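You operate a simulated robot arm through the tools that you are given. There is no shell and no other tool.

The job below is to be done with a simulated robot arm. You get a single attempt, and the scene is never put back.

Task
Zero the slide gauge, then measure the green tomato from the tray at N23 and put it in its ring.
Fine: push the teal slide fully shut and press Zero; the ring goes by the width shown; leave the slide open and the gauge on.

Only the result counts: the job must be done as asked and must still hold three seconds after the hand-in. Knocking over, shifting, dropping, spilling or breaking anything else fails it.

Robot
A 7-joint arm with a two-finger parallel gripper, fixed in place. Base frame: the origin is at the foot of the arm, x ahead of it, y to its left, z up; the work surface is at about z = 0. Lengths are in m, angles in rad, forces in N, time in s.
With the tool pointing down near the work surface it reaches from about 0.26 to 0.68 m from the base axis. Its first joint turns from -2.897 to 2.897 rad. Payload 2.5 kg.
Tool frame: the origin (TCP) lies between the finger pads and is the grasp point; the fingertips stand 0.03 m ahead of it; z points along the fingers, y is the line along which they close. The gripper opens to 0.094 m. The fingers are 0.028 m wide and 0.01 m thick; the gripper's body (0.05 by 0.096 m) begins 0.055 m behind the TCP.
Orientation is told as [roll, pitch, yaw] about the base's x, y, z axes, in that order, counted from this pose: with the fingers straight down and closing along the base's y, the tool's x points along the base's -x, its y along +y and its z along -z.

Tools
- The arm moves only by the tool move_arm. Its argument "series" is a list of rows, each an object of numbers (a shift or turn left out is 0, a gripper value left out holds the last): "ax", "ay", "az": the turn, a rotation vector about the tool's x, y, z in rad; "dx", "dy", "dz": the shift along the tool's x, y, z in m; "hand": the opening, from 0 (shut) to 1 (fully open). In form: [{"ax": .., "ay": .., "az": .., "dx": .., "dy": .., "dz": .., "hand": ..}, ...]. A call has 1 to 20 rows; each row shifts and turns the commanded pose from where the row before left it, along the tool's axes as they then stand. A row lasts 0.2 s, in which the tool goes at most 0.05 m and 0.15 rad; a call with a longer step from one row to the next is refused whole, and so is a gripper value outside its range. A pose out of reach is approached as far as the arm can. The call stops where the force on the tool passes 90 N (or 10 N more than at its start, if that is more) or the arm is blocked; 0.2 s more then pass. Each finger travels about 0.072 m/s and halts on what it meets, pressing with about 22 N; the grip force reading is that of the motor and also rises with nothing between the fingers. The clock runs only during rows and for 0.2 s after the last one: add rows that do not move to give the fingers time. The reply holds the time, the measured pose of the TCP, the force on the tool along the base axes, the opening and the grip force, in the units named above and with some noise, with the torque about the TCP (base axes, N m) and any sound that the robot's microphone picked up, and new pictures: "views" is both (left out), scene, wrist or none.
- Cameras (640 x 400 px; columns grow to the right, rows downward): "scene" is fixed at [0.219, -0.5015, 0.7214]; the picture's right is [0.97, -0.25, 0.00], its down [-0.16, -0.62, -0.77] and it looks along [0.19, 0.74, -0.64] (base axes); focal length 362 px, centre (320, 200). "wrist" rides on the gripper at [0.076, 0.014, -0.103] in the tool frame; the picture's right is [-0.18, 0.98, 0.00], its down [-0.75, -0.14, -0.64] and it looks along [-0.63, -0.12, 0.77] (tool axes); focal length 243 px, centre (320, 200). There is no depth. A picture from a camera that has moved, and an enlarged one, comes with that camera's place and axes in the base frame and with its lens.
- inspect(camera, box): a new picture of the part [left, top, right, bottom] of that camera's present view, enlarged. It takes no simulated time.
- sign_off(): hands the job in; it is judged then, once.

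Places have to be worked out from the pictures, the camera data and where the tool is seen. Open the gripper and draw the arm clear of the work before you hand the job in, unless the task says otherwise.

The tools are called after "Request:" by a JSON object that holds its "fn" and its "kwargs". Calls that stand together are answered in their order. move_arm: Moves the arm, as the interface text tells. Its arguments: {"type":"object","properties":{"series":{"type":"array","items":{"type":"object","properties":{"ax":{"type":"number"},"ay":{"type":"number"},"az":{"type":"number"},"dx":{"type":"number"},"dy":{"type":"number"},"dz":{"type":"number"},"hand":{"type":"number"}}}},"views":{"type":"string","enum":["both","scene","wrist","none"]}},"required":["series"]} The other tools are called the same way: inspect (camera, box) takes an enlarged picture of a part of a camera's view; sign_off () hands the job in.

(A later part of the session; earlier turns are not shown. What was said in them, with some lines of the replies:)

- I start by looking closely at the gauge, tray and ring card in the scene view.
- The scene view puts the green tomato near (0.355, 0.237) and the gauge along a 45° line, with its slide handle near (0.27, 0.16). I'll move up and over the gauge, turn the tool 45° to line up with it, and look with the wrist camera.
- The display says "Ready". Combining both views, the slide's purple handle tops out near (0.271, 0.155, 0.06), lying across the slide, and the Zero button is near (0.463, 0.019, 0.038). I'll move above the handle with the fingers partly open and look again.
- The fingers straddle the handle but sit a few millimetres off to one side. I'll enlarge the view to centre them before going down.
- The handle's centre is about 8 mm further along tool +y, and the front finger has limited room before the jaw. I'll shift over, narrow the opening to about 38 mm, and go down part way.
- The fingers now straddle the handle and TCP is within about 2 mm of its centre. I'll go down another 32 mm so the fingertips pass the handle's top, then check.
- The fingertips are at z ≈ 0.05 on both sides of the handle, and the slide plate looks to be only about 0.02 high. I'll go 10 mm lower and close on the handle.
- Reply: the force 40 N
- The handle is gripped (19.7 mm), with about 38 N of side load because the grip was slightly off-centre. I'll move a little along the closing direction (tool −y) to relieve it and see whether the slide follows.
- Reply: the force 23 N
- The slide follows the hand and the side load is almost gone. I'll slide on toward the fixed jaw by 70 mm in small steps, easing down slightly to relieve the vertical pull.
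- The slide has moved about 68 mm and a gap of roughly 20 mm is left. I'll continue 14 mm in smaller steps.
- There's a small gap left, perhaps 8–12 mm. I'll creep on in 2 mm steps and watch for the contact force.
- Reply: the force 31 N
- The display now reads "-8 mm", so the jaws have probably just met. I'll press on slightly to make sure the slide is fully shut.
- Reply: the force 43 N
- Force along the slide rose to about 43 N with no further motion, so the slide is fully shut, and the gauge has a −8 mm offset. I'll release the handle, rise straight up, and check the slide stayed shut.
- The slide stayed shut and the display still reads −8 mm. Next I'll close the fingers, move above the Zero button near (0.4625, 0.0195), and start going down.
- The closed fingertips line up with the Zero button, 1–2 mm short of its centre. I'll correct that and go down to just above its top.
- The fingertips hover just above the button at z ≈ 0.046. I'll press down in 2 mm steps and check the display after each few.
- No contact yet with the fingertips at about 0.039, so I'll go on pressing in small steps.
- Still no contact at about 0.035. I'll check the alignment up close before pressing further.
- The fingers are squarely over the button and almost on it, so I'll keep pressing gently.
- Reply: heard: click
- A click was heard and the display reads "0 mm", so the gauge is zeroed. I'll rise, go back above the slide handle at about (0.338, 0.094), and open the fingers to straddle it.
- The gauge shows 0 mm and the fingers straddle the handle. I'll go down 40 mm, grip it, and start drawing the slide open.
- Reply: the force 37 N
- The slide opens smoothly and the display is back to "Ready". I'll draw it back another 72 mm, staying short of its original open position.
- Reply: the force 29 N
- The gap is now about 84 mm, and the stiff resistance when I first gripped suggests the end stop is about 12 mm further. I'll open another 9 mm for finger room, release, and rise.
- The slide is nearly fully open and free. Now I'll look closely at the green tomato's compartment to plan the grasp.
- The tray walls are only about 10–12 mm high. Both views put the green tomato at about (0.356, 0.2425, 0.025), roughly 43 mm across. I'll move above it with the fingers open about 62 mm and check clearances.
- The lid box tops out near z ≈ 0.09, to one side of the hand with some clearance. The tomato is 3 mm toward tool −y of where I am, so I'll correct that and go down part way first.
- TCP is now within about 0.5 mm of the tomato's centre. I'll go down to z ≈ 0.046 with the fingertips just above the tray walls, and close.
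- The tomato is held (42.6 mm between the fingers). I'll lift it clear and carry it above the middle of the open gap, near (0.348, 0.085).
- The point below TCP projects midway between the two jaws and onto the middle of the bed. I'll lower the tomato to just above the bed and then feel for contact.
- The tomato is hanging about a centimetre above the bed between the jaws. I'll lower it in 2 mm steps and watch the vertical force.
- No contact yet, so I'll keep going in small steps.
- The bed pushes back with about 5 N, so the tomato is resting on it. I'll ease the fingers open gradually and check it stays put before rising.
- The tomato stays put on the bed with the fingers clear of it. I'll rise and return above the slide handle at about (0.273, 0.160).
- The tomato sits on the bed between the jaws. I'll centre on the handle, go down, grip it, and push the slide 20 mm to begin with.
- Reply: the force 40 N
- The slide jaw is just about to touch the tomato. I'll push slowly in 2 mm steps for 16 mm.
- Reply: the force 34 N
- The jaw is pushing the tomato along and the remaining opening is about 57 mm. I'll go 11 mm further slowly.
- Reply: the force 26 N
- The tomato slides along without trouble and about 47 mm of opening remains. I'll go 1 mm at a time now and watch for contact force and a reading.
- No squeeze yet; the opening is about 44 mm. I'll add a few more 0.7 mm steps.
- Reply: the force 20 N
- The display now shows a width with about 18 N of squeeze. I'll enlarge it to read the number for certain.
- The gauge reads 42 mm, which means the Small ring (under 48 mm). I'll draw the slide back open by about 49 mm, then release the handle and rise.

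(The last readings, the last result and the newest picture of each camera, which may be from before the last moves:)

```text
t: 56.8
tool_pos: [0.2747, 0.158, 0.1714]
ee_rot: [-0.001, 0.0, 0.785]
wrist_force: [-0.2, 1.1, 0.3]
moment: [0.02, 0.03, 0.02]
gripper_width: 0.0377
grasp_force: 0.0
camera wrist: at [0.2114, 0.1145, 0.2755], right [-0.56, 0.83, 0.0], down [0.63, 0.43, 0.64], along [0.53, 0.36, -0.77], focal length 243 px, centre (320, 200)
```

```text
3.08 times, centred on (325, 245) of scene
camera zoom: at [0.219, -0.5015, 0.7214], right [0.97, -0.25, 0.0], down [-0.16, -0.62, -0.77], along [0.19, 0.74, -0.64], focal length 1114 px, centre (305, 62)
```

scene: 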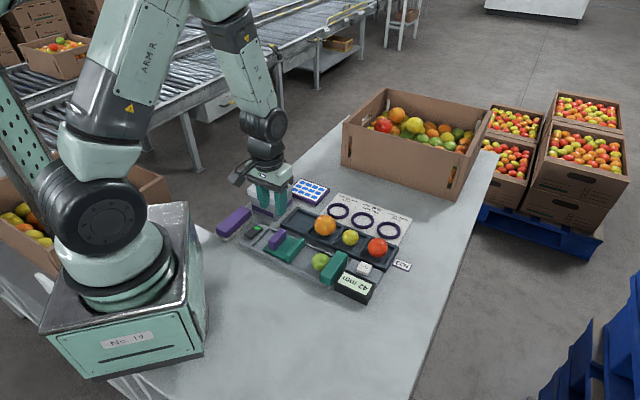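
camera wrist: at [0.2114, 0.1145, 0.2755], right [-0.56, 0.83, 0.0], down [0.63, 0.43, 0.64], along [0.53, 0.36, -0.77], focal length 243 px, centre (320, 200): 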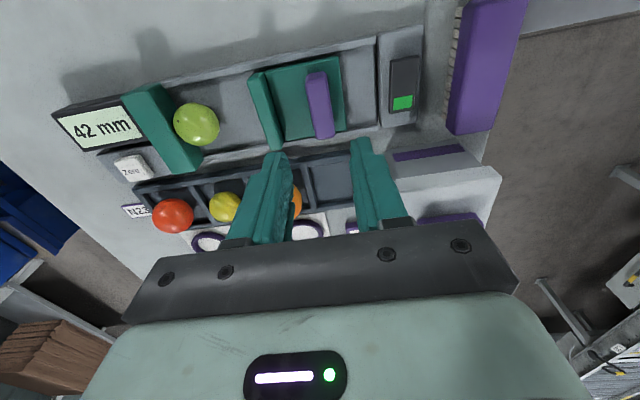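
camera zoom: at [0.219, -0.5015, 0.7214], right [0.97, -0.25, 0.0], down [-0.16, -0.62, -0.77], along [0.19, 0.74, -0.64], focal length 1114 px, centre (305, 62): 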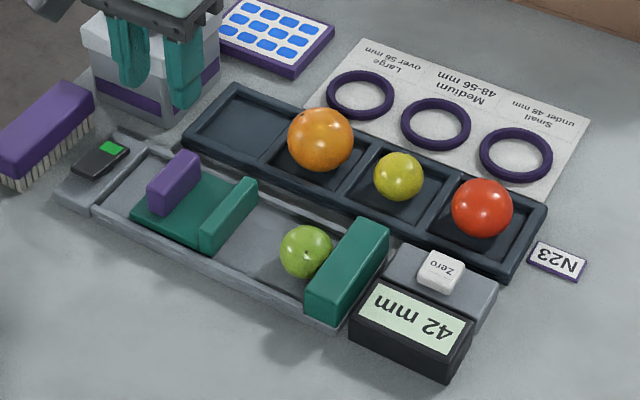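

The slide is open, the display still holds 42 mm, and the tomato rests against the fixed jaw near (0.3675, 0.0665). I'll go above it and turn the tool 90° so the fingers close across the bed, clear of the jaw.

Request:
{"fn": "move_arm", "kwargs": {"series": [{"dx": -0.0003, "dy": -0.0434, "hand": 0.62}, {"dx": -0.0003, "dy": -0.0434}, {"dx": -0.0003, "dy": -0.0434}, {"az": -0.1428}, {"az": -0.1428}, {"az": -0.1428}, {"az": -0.1428}, {"az": -0.1428}, {"az": -0.1428}, {"az": -0.1428}, {"az": -0.1428}, {"az": -0.1428}, {"az": -0.1428}, {"az": -0.1428}, {}, {}]}}

Request:
{"fn": "inspect", "kwargs": {"camera": "wrist", "box": [200, 40, 440, 220]}}

Request:
{"fn": "inspect", "kwargs": {"camera": "scene", "box": [255, 180, 415, 310]}}

```text
t: 60.2
tool_pos: [0.3679, 0.0673, 0.1716]
ee_rot: [0.0, 0.0, 2.358]
wrist_force: [0.5, 0.6, 1.0]
moment: [-0.01, -0.01, 0.01]
gripper_width: 0.0583
grasp_force: 0.1
camera wrist: at [0.4121, 0.0031, 0.2743], right [-0.82, -0.57, 0.0], down [-0.43, 0.63, 0.64], along [-0.36, 0.53, -0.77], focal length 243 px, centre (320, 200)
```

scene: 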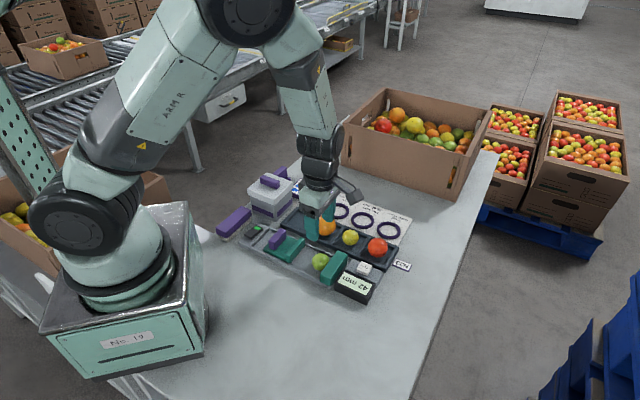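
wrist: 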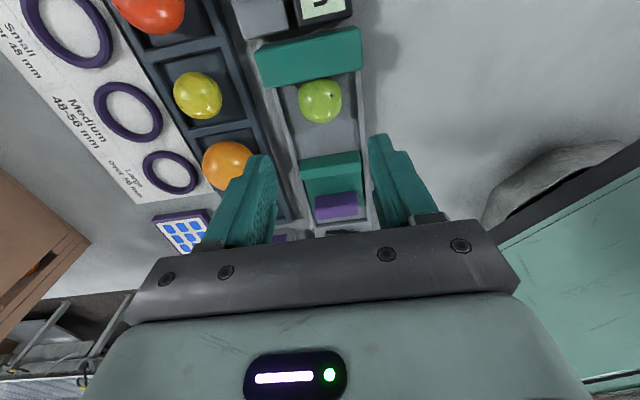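

```text
2.22 times, centred on (320, 130) of wrist
camera zoom: at [0.4121, 0.0031, 0.2743], right [-0.82, -0.57, 0.0], down [-0.43, 0.63, 0.64], along [-0.36, 0.53, -0.77], focal length 539 px, centre (320, 356)
```

zoom: 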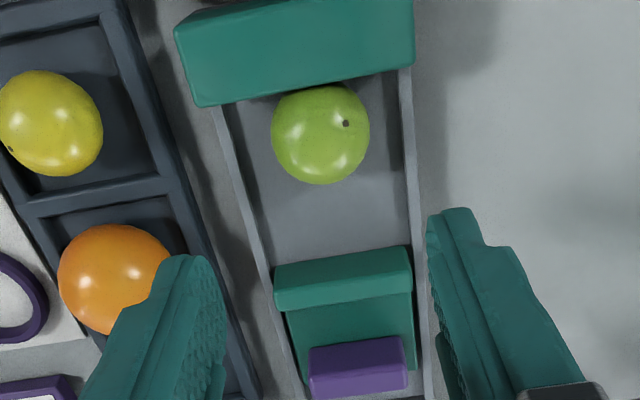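

```text
3.08 times, centred on (335, 245) of scene
camera zoom: at [0.219, -0.5015, 0.7214], right [0.97, -0.25, 0.0], down [-0.16, -0.62, -0.77], along [0.19, 0.74, -0.64], focal length 1114 px, centre (274, 62)
```

zoom: 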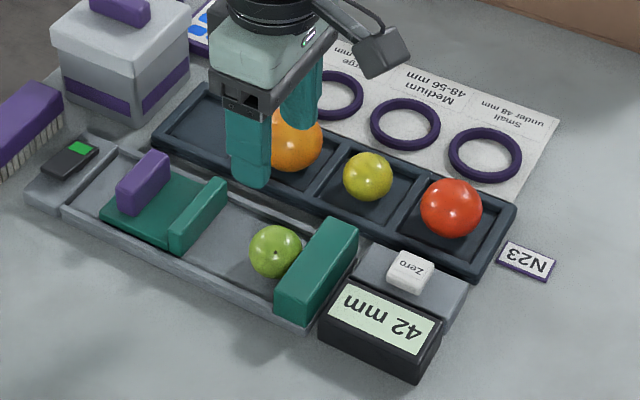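

From this angle the tomato is at (0.368, 0.067), directly below TCP and centred in the bed. I'll narrow the opening slightly to stay inside the rails and go down most of the way, then check.

Request:
{"fn": "move_arm", "kwargs": {"series": [{"hand": 0.58, "dz": 0.03}, {"dz": 0.035}, {"dz": 0.025}, {}]}}

Request:
{"fn": "inspect", "kwargs": {"camera": "wrist", "box": [200, 40, 440, 220]}}

Request:
{"fn": "inspect", "kwargs": {"camera": "scene", "box": [275, 200, 395, 300]}}

```text
t: 61.2
tool_pos: [0.3685, 0.0663, 0.0825]
ee_rot: [0.001, -0.001, 2.355]
wrist_force: [0.0, -0.1, -0.2]
moment: [-0.03, -0.01, -0.01]
gripper_width: 0.0545
grasp_force: 0.1
camera wrist: at [0.4122, 0.0025, 0.1843], right [-0.83, -0.56, 0.0], down [-0.43, 0.63, 0.64], along [-0.36, 0.53, -0.77], focal length 243 px, centre (320, 200)
```

scene: 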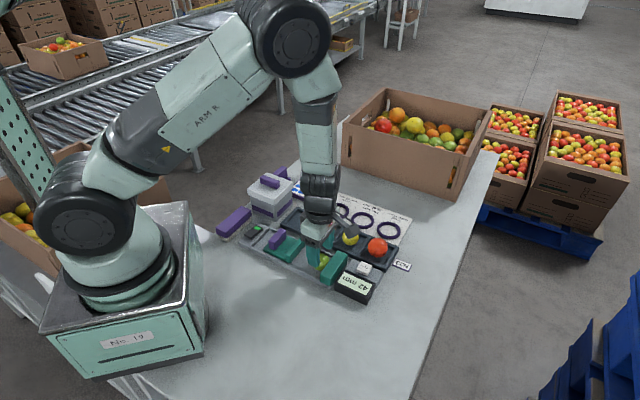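
wrist: 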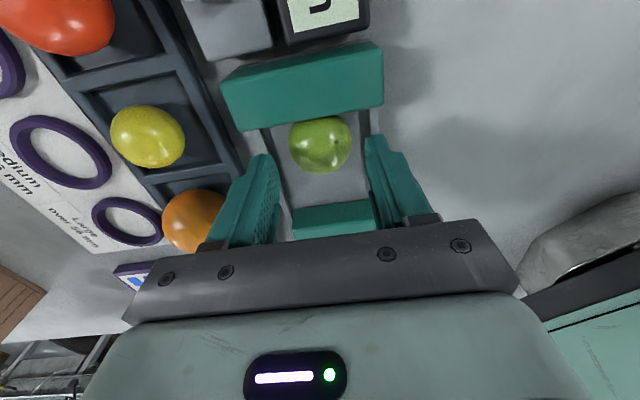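

```text
2.22 times, centred on (320, 130) of wrist
camera zoom: at [0.4122, 0.0025, 0.1843], right [-0.83, -0.56, 0.0], down [-0.43, 0.63, 0.64], along [-0.36, 0.53, -0.77], focal length 539 px, centre (320, 356)
```

zoom: 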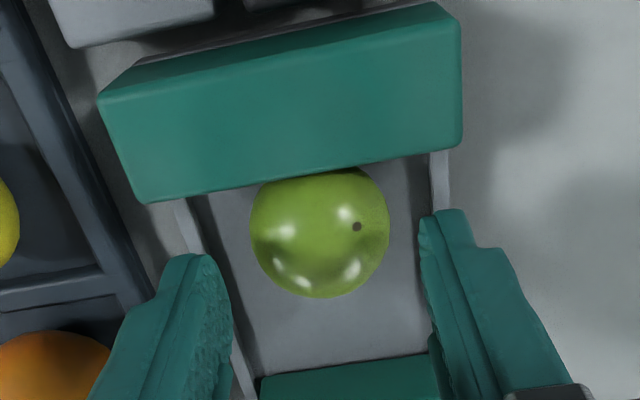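

```text
4.00 times, centred on (335, 250) of scene
camera zoom: at [0.219, -0.5015, 0.7214], right [0.97, -0.25, 0.0], down [-0.16, -0.62, -0.77], along [0.19, 0.74, -0.64], focal length 1449 px, centre (260, 0)
```

zoom: 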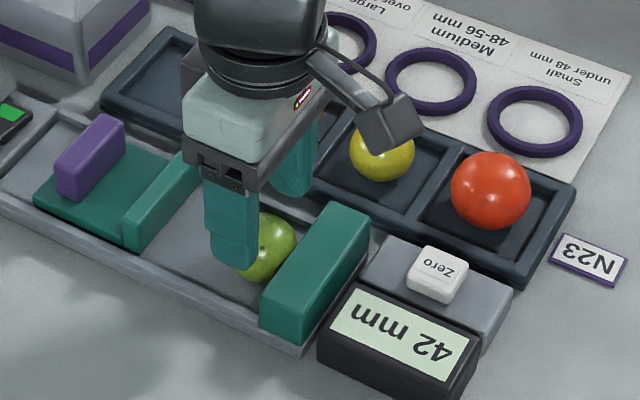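

Alignment is good to under a millimetre. I'll go down to z ≈ 0.051 with the fingertips above the rails and close on the tomato.

Request:
{"fn": "move_arm", "kwargs": {"series": [{"dz": 0.012}, {"dz": 0.01}, {"dz": 0.009}, {}], "views": "wrist"}}

```text
t: 62.2
tool_pos: [0.3677, 0.0672, 0.0504]
ee_rot: [0.001, 0.0, 2.356]
wrist_force: [-0.6, -0.1, -0.2]
moment: [0.0, 0.01, 0.0]
gripper_width: 0.0543
grasp_force: 0.1
camera wrist: at [0.4118, 0.0029, 0.1537], right [-0.83, -0.56, 0.0], down [-0.43, 0.63, 0.64], along [-0.36, 0.53, -0.77], focal length 243 px, centre (320, 200)
```

wrist: 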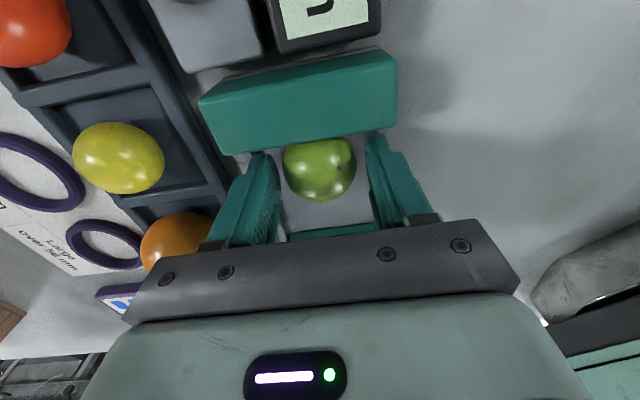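

The fingers are on either side of the tomato with no contact forces. I'll close to grip it and check.

Request:
{"fn": "move_arm", "kwargs": {"series": [{"hand": 0.3}, {}, {}, {}]}}

Request:
{"fn": "inspect", "kwargs": {"camera": "wrist", "box": [200, 40, 440, 220]}}

```text
t: 63.2
tool_pos: [0.3677, 0.0654, 0.0508]
ee_rot: [-0.001, 0.001, 2.358]
wrist_force: [-0.6, 0.4, -0.2]
moment: [-0.01, 0.03, 0.02]
gripper_width: 0.0427
grasp_force: 15.9
camera wrist: at [0.4117, 0.0028, 0.1538], right [-0.83, -0.56, 0.0], down [-0.43, 0.63, 0.64], along [-0.36, 0.53, -0.77], focal length 243 px, centre (320, 200)
```

scene: 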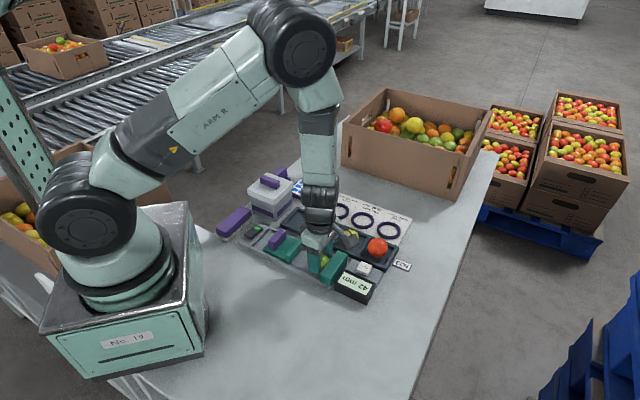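
wrist: 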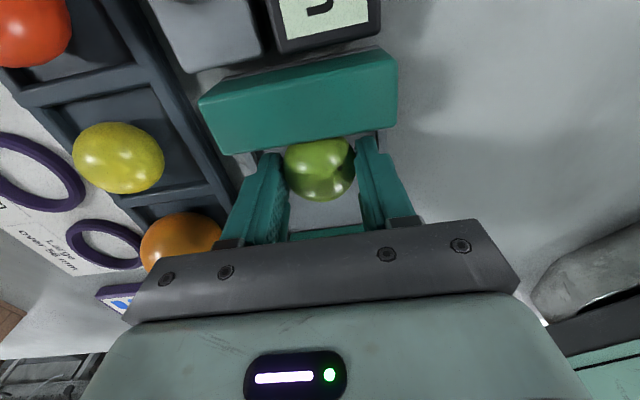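

```text
2.22 times, centred on (320, 130) of wrist
camera zoom: at [0.4117, 0.0028, 0.1538], right [-0.83, -0.56, 0.0], down [-0.43, 0.63, 0.64], along [-0.36, 0.53, -0.77], focal length 539 px, centre (320, 356)
```

zoom: 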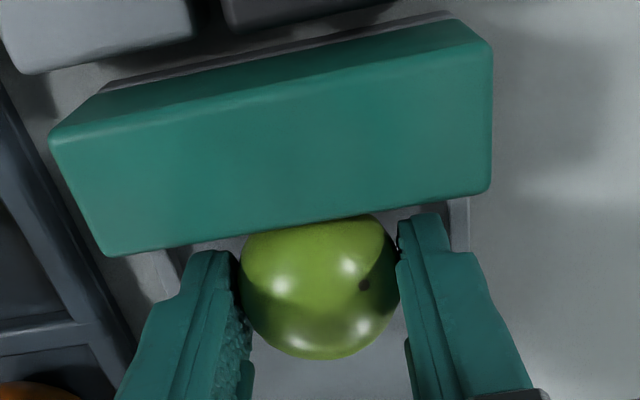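

The tomato is gripped at 42.7 mm. I'll ease it slightly away from the jaw while lifting, rise to a safe height, and turn the tool back 90°.

Request:
{"fn": "move_arm", "kwargs": {"series": [{"dx": -0.002, "dz": -0.006}, {"dx": -0.001, "dz": -0.02}, {"dz": -0.035}, {"dz": -0.035}, {}, {"az": 0.1428}, {"az": 0.1428}, {"az": 0.1428}, {"az": 0.1428}, {"az": 0.1428}, {"az": 0.1428}, {"az": 0.1428}, {"az": 0.1428}, {"az": 0.1428}, {"az": 0.1428}, {"az": 0.1428}, {}]}}

```text
t: 66.8
tool_pos: [0.3664, 0.0687, 0.1469]
ee_rot: [-0.001, 0.0, 0.783]
wrist_force: [0.5, -0.4, 0.6]
moment: [0.0, 0.02, 0.0]
gripper_width: 0.0429
grasp_force: 16.0
camera wrist: at [0.3021, 0.0253, 0.2498], right [-0.56, 0.83, 0.0], down [0.63, 0.43, 0.64], along [0.53, 0.36, -0.77], focal length 243 px, centre (320, 200)
```

scene: 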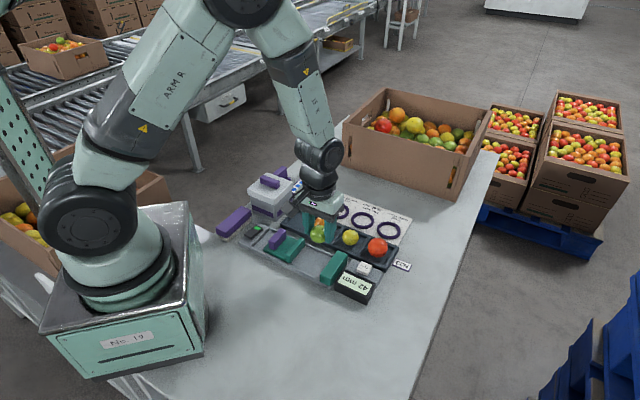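
wrist: 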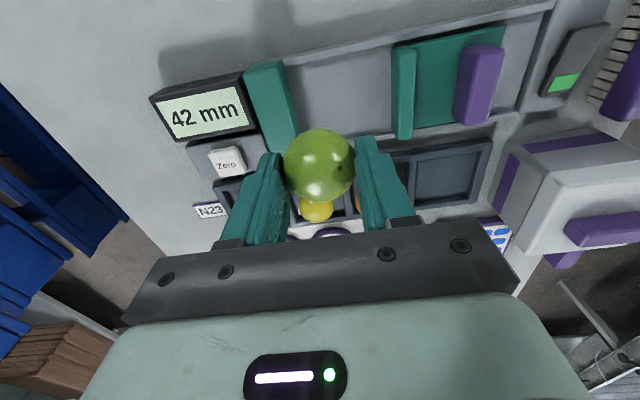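

The tomato is held firmly at z ≈ 0.147. I'll carry it above the Small ring near (0.586, 0.151).

Request:
{"fn": "move_arm", "kwargs": {"series": [{"dx": -0.0356, "dy": -0.0162}, {"dx": -0.0356, "dy": -0.0162}, {"dx": -0.0356, "dy": -0.0162}, {"dx": -0.0356, "dy": -0.0162}, {"dx": -0.0356, "dy": -0.0162}, {"dx": -0.0356, "dy": -0.0162}, {}, {}]}}

Request:
{"fn": "inspect", "kwargs": {"camera": "wrist", "box": [200, 40, 460, 230]}}

Request:
{"fn": "inspect", "kwargs": {"camera": "scene", "box": [305, 160, 445, 280]}}

```text
t: 68.6
tool_pos: [0.5872, 0.1507, 0.146]
ee_rot: [-0.001, 0.001, 0.785]
wrist_force: [0.3, -0.9, -1.8]
moment: [0.0, 0.05, -0.01]
gripper_width: 0.0428
grasp_force: 16.0
camera wrist: at [0.5224, 0.1068, 0.2491], right [-0.56, 0.83, 0.0], down [0.63, 0.43, 0.64], along [0.53, 0.36, -0.77], focal length 243 px, centre (320, 200)
```

scene: 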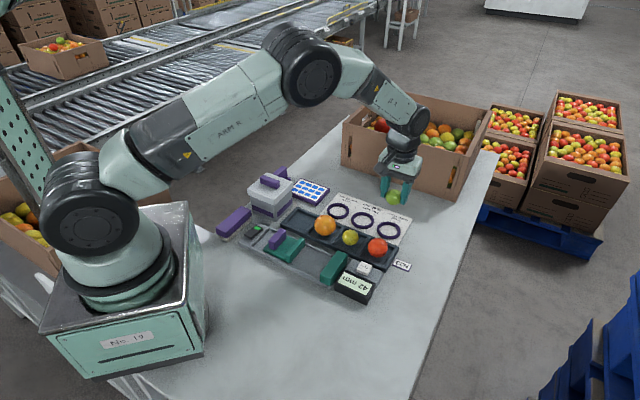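
wrist: 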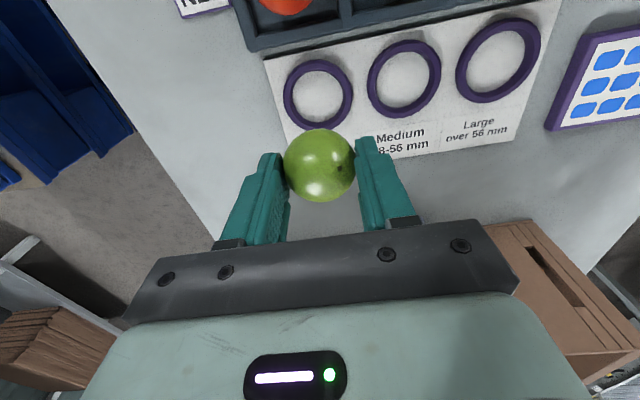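

```text
2.11 times, centred on (330, 135) of wrist
camera zoom: at [0.5224, 0.1068, 0.2491], right [-0.56, 0.83, 0.0], down [0.63, 0.43, 0.64], along [0.53, 0.36, -0.77], focal length 511 px, centre (299, 337)
```

zoom: 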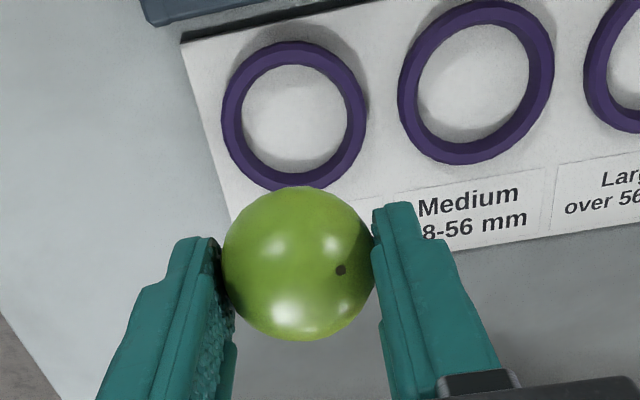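

```text
3.33 times, centred on (375, 220) of scene
camera zoom: at [0.219, -0.5015, 0.7214], right [0.97, -0.25, 0.0], down [-0.16, -0.62, -0.77], along [0.19, 0.74, -0.64], focal length 1207 px, centre (137, 133)
```

zoom: 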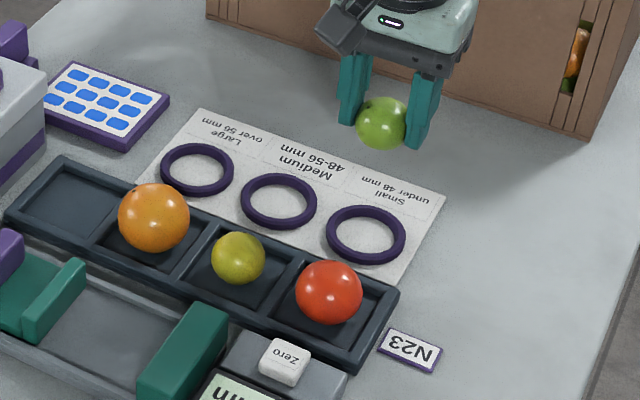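

The wrist view shows the ring centre about 6 mm toward the gauge from TCP and 1 mm along. The ring's hole is about 48 mm wide, which fits the 42.6 mm tomato. I'll correct the position, lower part way, and check again.

Request:
{"fn": "move_arm", "kwargs": {"series": [{"dx": 0.0059, "dy": -0.0013}, {}, {"dz": 0.03}, {"dz": 0.025}, {"dz": 0.015}, {}]}}

Request:
{"fn": "inspect", "kwargs": {"camera": "wrist", "box": [200, 60, 460, 230]}}

Request:
{"fn": "inspect", "kwargs": {"camera": "scene", "box": [335, 170, 435, 260]}}

```text
t: 70.0
tool_pos: [0.5828, 0.1458, 0.0765]
ee_rot: [0.0, -0.001, 0.786]
wrist_force: [-0.1, 0.4, -0.6]
moment: [-0.02, -0.02, -0.01]
gripper_width: 0.0431
grasp_force: 16.4
camera wrist: at [0.5195, 0.1018, 0.1791], right [-0.56, 0.83, 0.0], down [0.63, 0.43, 0.64], along [0.53, 0.36, -0.77], focal length 243 px, centre (320, 200)
```

scene: 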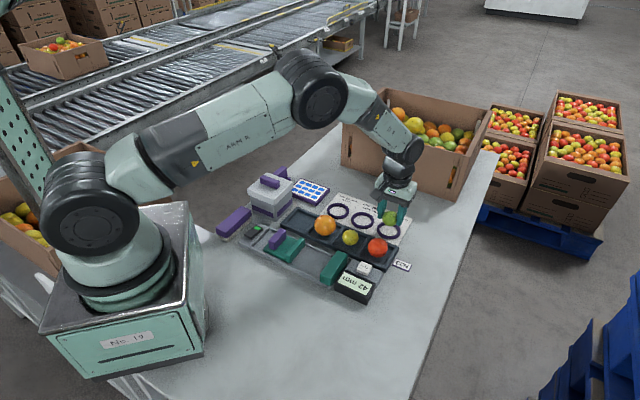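
wrist: 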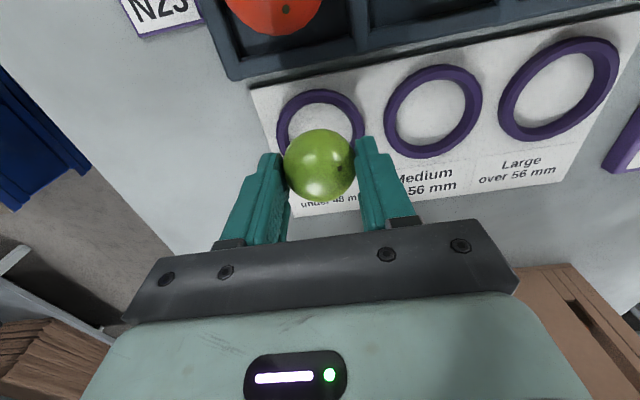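

```text
2.35 times, centred on (330, 145) of wrist
camera zoom: at [0.5195, 0.1018, 0.1791], right [-0.56, 0.83, 0.0], down [0.63, 0.43, 0.64], along [0.53, 0.36, -0.77], focal length 571 px, centre (296, 329)
```

zoom: 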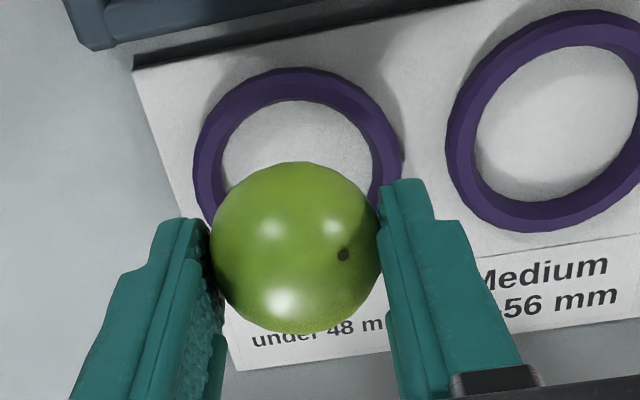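

```text
4.44 times, centred on (385, 215) of scene
camera zoom: at [0.219, -0.5015, 0.7214], right [0.97, -0.25, 0.0], down [-0.16, -0.62, -0.77], along [0.19, 0.74, -0.64], focal length 1610 px, centre (31, 133)
```

zoom: 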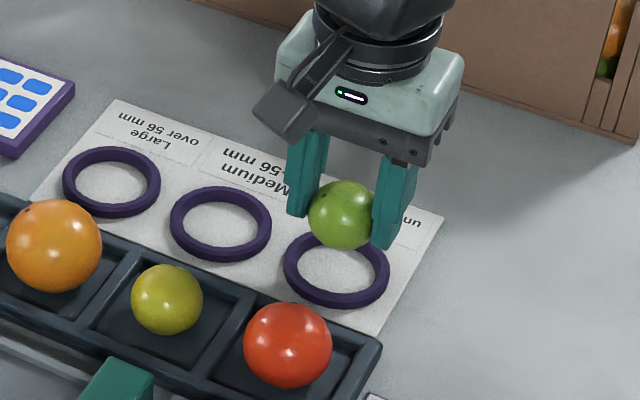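

TCP is within about 2 mm of the ring's centre; a small +n correction is left. I'll apply it and lower to just above the card.

Request:
{"fn": "move_arm", "kwargs": {"series": [{"dx": -0.002, "dy": 0.0003}, {"dz": 0.012}, {"dz": 0.01}, {"dz": 0.004}, {}]}}

Request:
{"fn": "inspect", "kwargs": {"camera": "wrist", "box": [200, 60, 460, 230]}}

Request:
{"fn": "inspect", "kwargs": {"camera": "scene", "box": [335, 170, 435, 260]}}

```text
t: 71.2
tool_pos: [0.5841, 0.1473, 0.0503]
ee_rot: [0.0, 0.0, 0.786]
wrist_force: [0.2, -0.3, -0.3]
moment: [0.03, -0.01, 0.01]
gripper_width: 0.0429
grasp_force: 16.2
camera wrist: at [0.5201, 0.1039, 0.1533], right [-0.56, 0.83, 0.0], down [0.63, 0.43, 0.64], along [0.53, 0.36, -0.77], focal length 243 px, centre (320, 200)
```

scene: 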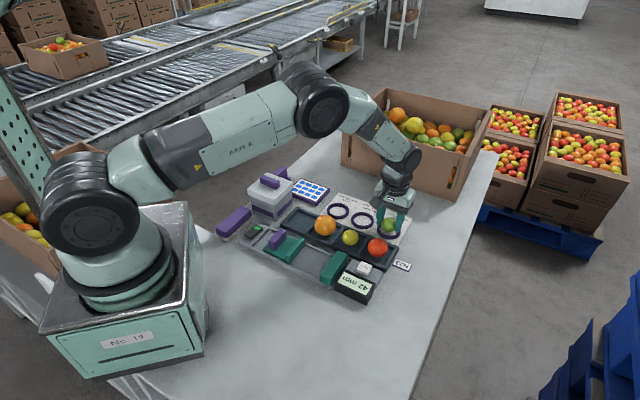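
wrist: 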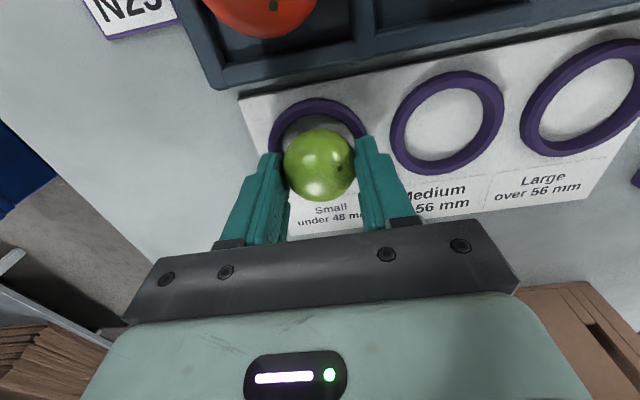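

```text
2.35 times, centred on (330, 145) of wrist
camera zoom: at [0.5201, 0.1039, 0.1533], right [-0.56, 0.83, 0.0], down [0.63, 0.43, 0.64], along [0.53, 0.36, -0.77], focal length 571 px, centre (296, 329)
```

zoom: 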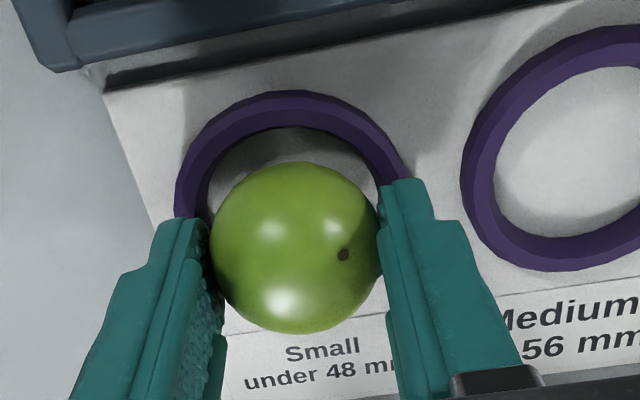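

```text
4.44 times, centred on (385, 215) of scene
camera zoom: at [0.219, -0.5015, 0.7214], right [0.97, -0.25, 0.0], down [-0.16, -0.62, -0.77], along [0.19, 0.74, -0.64], focal length 1610 px, centre (31, 133)
```

zoom: 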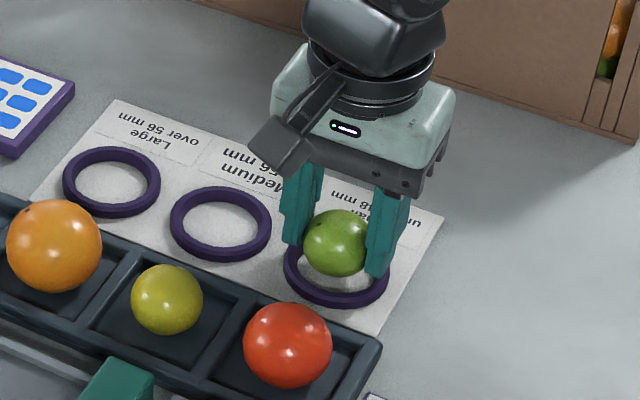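

The tomato hangs right over the Small ring, within about 1 mm of centre. I'll lower it in small steps to find the card.

Request:
{"fn": "move_arm", "kwargs": {"series": [{"dz": 0.002}, {"dz": 0.002}, {}], "views": "none"}}

Request:
{"fn": "move_arm", "kwargs": {"series": [{"dz": 0.001}, {"dz": 0.001}, {}], "views": "none"}}

```text
t: 72.0
tool_pos: [0.5842, 0.1469, 0.0461]
ee_rot: [0.002, -0.001, 0.785]
wrist_force: [-0.4, 0.5, -0.5]
moment: [-0.03, -0.05, 0.0]
gripper_width: 0.0428
grasp_force: 16.1
```

```text
t: 72.8
tool_pos: [0.5834, 0.1476, 0.0451]
ee_rot: [-0.001, 0.0, 0.787]
wrist_force: [0.0, -0.2, -0.1]
moment: [0.02, -0.02, 0.0]
gripper_width: 0.0427
grasp_force: 16.4
```

No contact yet at z ≈ 0.045, so I'll continue in 1 mm steps.

Request:
{"fn": "move_arm", "kwargs": {"series": [{"dz": 0.001}, {"dz": 0.001}, {}], "views": "none"}}

Request:
{"fn": "inspect", "kwargs": {"camera": "scene", "box": [355, 190, 425, 250]}}

```text
t: 73.6
tool_pos: [0.5836, 0.1483, 0.0423]
ee_rot: [0.0, 0.001, 0.785]
wrist_force: [-3.7, -2.6, 8.3]
moment: [0.07, 0.26, 0.09]
gripper_width: 0.043
grasp_force: 16.5
```

```text
6.67 times, centred on (390, 220) of scene
camera zoom: at [0.219, -0.5015, 0.7214], right [0.97, -0.25, 0.0], down [-0.16, -0.62, -0.77], along [0.19, 0.74, -0.64], focal length 2415 px, centre (-147, 67)
```

zoom: 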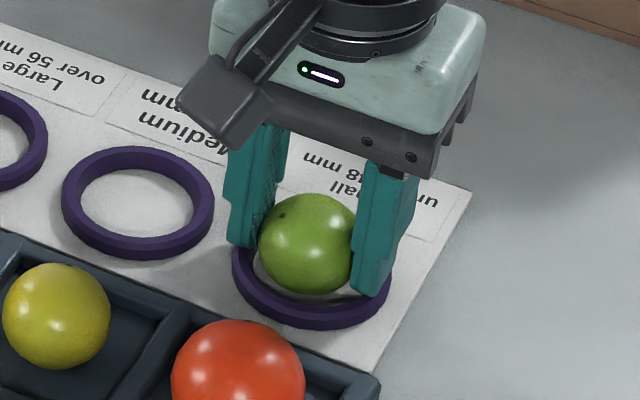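

About 8 N upward has appeared, and the moment pattern matches the −e fingertip touching the ring's top rather than only the tomato on the card. I'll back off about 1.2 mm so the finger isn't pressing on the ring, and check the forces.

Request:
{"fn": "move_arm", "kwargs": {"series": [{"dz": -0.0012}, {}]}}

Request:
{"fn": "inspect", "kwargs": {"camera": "wrist", "box": [230, 80, 410, 220]}}

Request:
{"fn": "inspect", "kwargs": {"camera": "scene", "box": [355, 190, 425, 250]}}

```text
t: 74.2
tool_pos: [0.5827, 0.149, 0.0428]
ee_rot: [0.002, 0.002, 0.786]
wrist_force: [0.7, 0.1, -0.9]
moment: [-0.01, -0.01, 0.03]
gripper_width: 0.043
grasp_force: 16.0
camera wrist: at [0.5196, 0.1044, 0.1462], right [-0.56, 0.83, 0.0], down [0.63, 0.43, 0.64], along [0.53, 0.36, -0.77], focal length 243 px, centre (320, 200)
```

scene: 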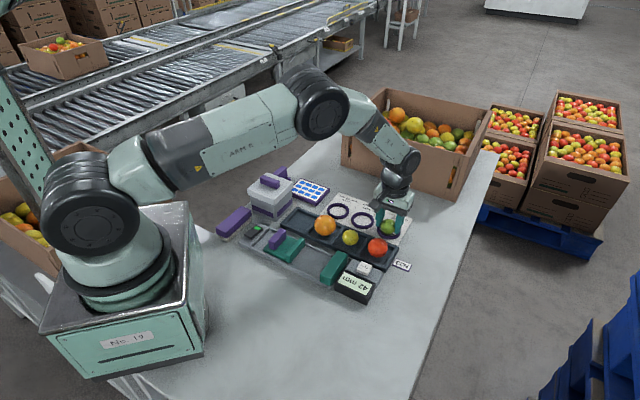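
wrist: 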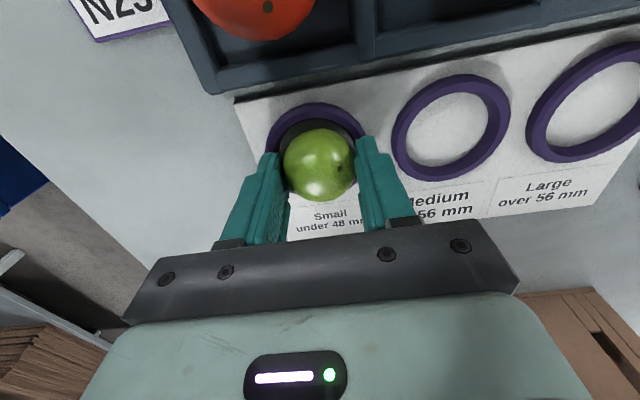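

```text
2.86 times, centred on (320, 150) of wrist
camera zoom: at [0.5196, 0.1044, 0.1462], right [-0.56, 0.83, 0.0], down [0.63, 0.43, 0.64], along [0.53, 0.36, -0.77], focal length 693 px, centre (320, 343)
```

zoom: 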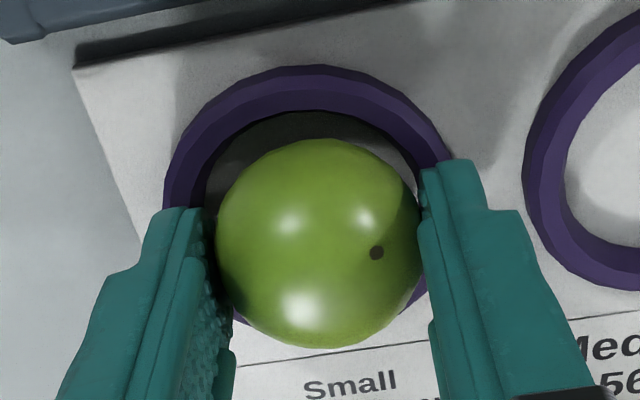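

```text
6.67 times, centred on (390, 220) of scene
camera zoom: at [0.219, -0.5015, 0.7214], right [0.97, -0.25, 0.0], down [-0.16, -0.62, -0.77], along [0.19, 0.74, -0.64], focal length 2415 px, centre (-147, 67)
```

zoom: 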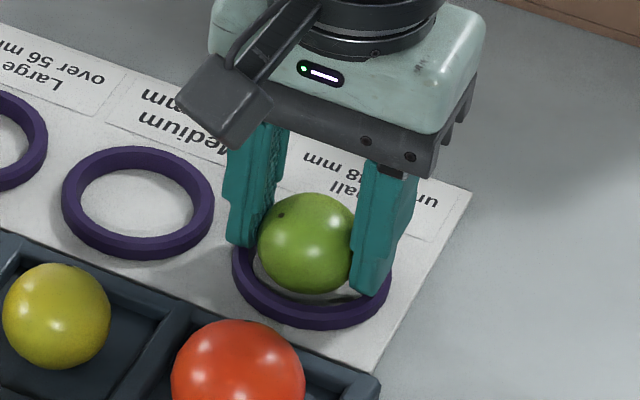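

The forces are back to zero, and the tomato is centred in the ring about a millimetre above the card. I'll lift another 0.6 mm so the fingers don't rub the ring and open slowly.

Request:
{"fn": "move_arm", "kwargs": {"series": [{"dz": -0.0006}, {"hand": 0.45}, {"hand": 0.46}, {"hand": 0.47}, {"hand": 0.48}, {"hand": 0.5}, {"hand": 0.53}, {"hand": 0.57}, {}]}}

Request:
{"fn": "inspect", "kwargs": {"camera": "wrist", "box": [230, 80, 410, 220]}}

Request:
{"fn": "inspect", "kwargs": {"camera": "scene", "box": [355, 190, 425, 250]}}

```text
t: 76.2
tool_pos: [0.5829, 0.1477, 0.0443]
ee_rot: [0.0, 0.001, 0.785]
wrist_force: [-0.2, 0.6, 0.1]
moment: [0.04, 0.01, -0.03]
gripper_width: 0.0538
grasp_force: 0.1
camera wrist: at [0.5199, 0.1044, 0.1472], right [-0.56, 0.83, 0.0], down [0.63, 0.43, 0.64], along [0.53, 0.36, -0.77], focal length 243 px, centre (320, 200)
```

scene: 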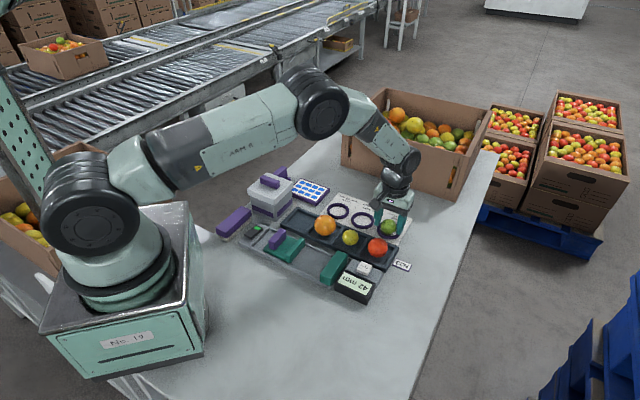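
wrist: 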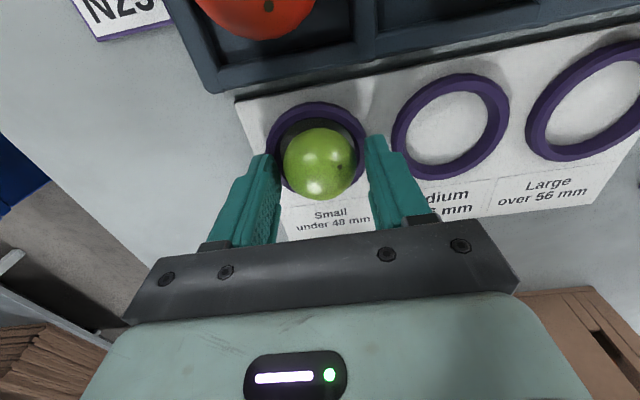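

```text
2.86 times, centred on (320, 150) of wrist
camera zoom: at [0.5199, 0.1044, 0.1472], right [-0.56, 0.83, 0.0], down [0.63, 0.43, 0.64], along [0.53, 0.36, -0.77], focal length 693 px, centre (320, 343)
```

zoom: 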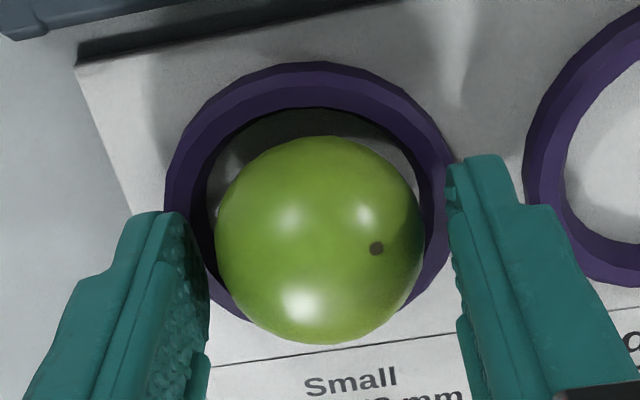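

```text
6.67 times, centred on (390, 220) of scene
camera zoom: at [0.219, -0.5015, 0.7214], right [0.97, -0.25, 0.0], down [-0.16, -0.62, -0.77], along [0.19, 0.74, -0.64], focal length 2415 px, centre (-147, 67)
```

zoom: 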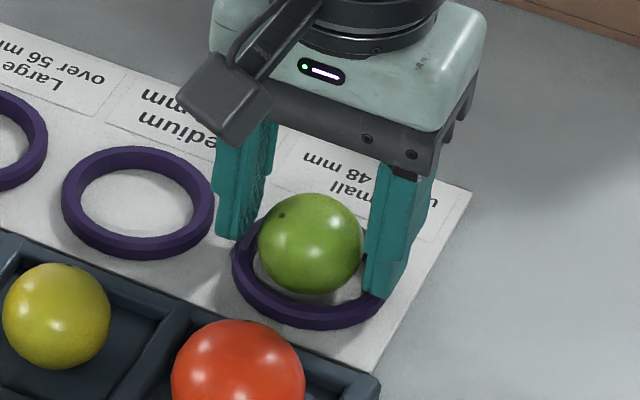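

The tomato sits inside the Small ring, and the ring hasn't moved. I'll rise straight up and look over the whole scene.

Request:
{"fn": "move_arm", "kwargs": {"series": [{"dz": -0.01}, {"dz": -0.03}, {"dz": -0.045}, {"dz": -0.045}, {"dz": -0.045}, {"dz": -0.04}, {"dx": 0.04, "dy": 0.0}, {"dx": 0.045}, {"dx": 0.045}, {}, {}]}}

Request:
{"fn": "inspect", "kwargs": {"camera": "scene", "box": [210, 160, 430, 310]}}

Request:
{"fn": "inspect", "kwargs": {"camera": "wrist", "box": [140, 0, 460, 220]}}

```text
t: 78.6
tool_pos: [0.4909, 0.0543, 0.2587]
ee_rot: [0.0, 0.002, 0.784]
wrist_force: [0.2, -0.3, 0.0]
moment: [-0.01, 0.03, 0.01]
gripper_width: 0.0536
grasp_force: 0.0
camera wrist: at [0.4275, 0.0115, 0.3619], right [-0.56, 0.83, 0.0], down [0.63, 0.43, 0.64], along [0.53, 0.36, -0.77], focal length 243 px, centre (320, 200)
```

scene: 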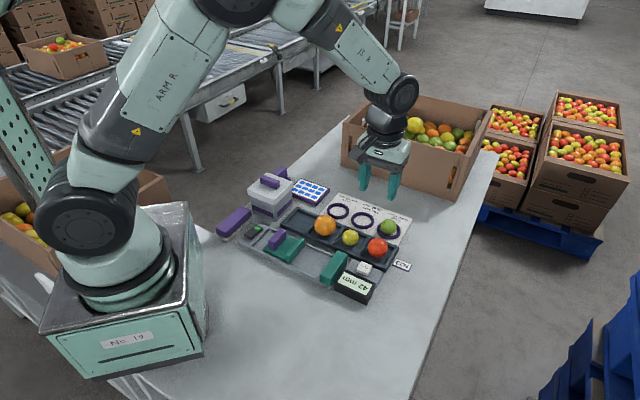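
wrist: 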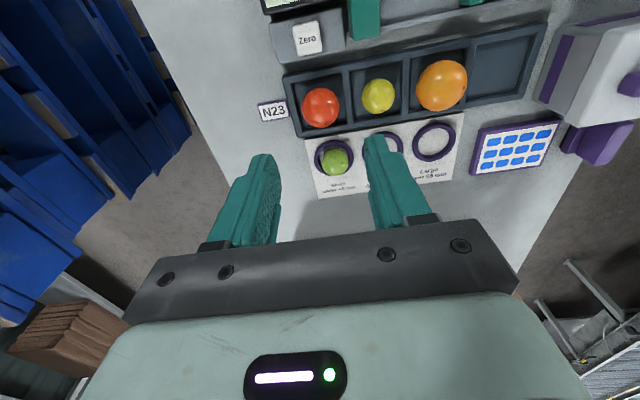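

```text
2.67 times, centred on (320, 235) of scene
camera zoom: at [0.219, -0.5015, 0.7214], right [0.97, -0.25, 0.0], down [-0.16, -0.62, -0.77], along [0.19, 0.74, -0.64], focal length 966 px, centre (320, 107)
```

zoom: 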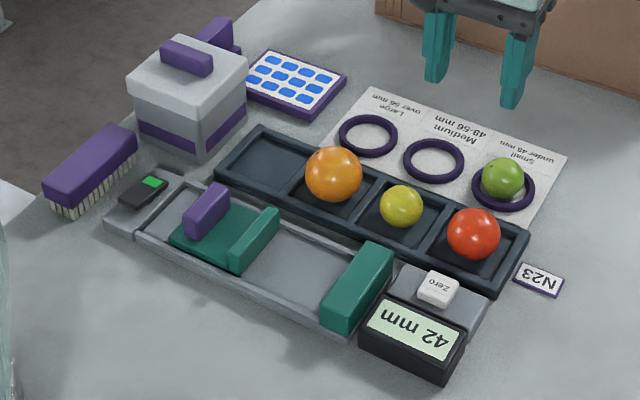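

```text
1.82 times, centred on (300, 110) of wrist
camera zoom: at [0.4275, 0.0115, 0.3619], right [-0.56, 0.83, 0.0], down [0.63, 0.43, 0.64], along [0.53, 0.36, -0.77], focal length 441 px, centre (356, 364)
```

zoom: 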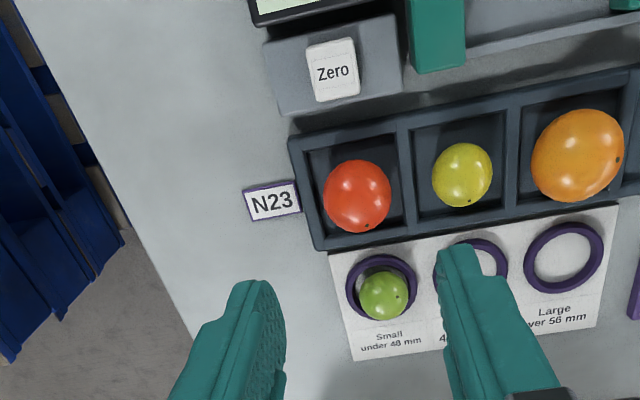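

The green tomato is in the Small ring, the slide is open, the gauge is on showing 42 mm, and everything else is where it was. I'll open the gripper fully, back off a bit more, and check that it all holds still.

Request:
{"fn": "move_arm", "kwargs": {"series": [{"dz": -0.04, "hand": 1.0}, {"dz": -0.04}, {}, {}, {}, {}, {}, {}, {}, {}, {}]}}

Request:
{"fn": "inspect", "kwargs": {"camera": "scene", "box": [210, 160, 430, 310]}}

```text
t: 81.0
tool_pos: [0.4923, 0.0553, 0.3386]
ee_rot: [0.0, 0.0, 0.786]
wrist_force: [-0.3, 0.4, 1.0]
moment: [0.02, 0.01, -0.03]
gripper_width: 0.0942
grasp_force: 0.1
camera wrist: at [0.4276, 0.0116, 0.4426], right [-0.56, 0.83, 0.0], down [0.63, 0.43, 0.64], along [0.53, 0.36, -0.77], focal length 243 px, centre (320, 200)
```

scene: 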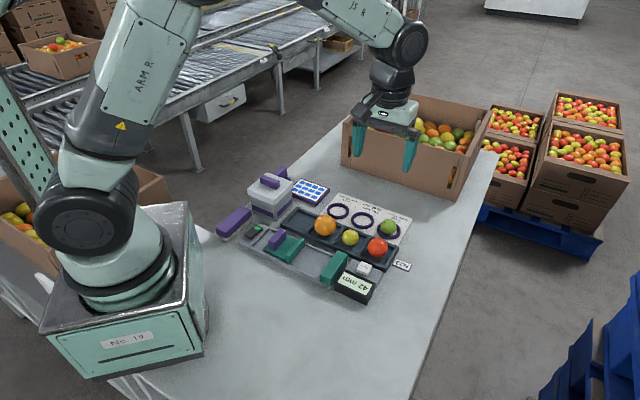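
wrist: 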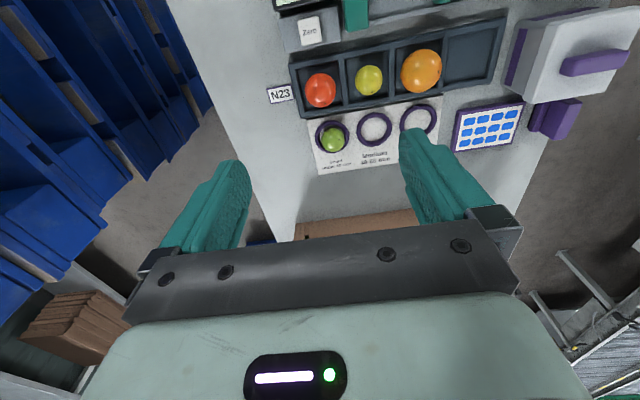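

```text
2.67 times, centred on (320, 235) of scene
camera zoom: at [0.219, -0.5015, 0.7214], right [0.97, -0.25, 0.0], down [-0.16, -0.62, -0.77], along [0.19, 0.74, -0.64], focal length 966 px, centre (320, 107)
```

zoom: 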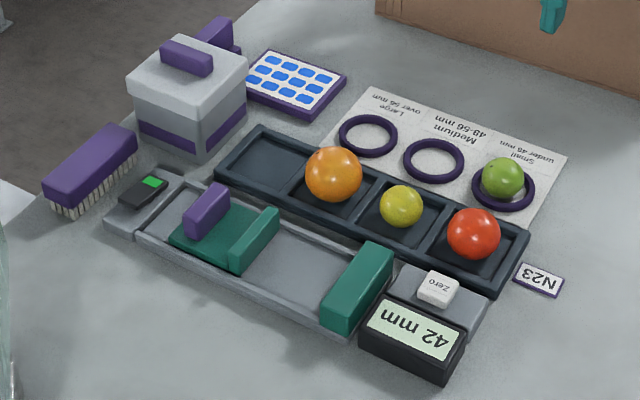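

Nothing has moved: the tomato rests in the Small ring, the slide is open, the gauge is on at 42 mm, and the arm is clear with the gripper open. I'm handing the job in.

Request:
{"fn": "sign_off", "kwargs": {}}

```text
The job is handed in.
```

The green tomato measured 42 mm and is now in the Small ring (under 48 mm). The job is handed in; I haven't seen the verdict.

- **Zeroing:** with the slide pushed fully shut the gauge read −8 mm. Pressing Zero gave a click and the display went to 0 mm.
- **Measuring:** I set the tomato on the gauge bed and closed the slide on it until the display showed 42 mm.
- **Placing:** while I lowered the tomato, a fingertip seemed to touch the ring's top lightly. I backed off before releasing, and the ring showed no sign of having moved. The tomato then settled a millimetre or two onto the card.
- **How it was left:** the slide is open, the gauge is on and still shows 42 mm, and the gripper is open with the arm clear. In the last pictures everything else looked where it started.
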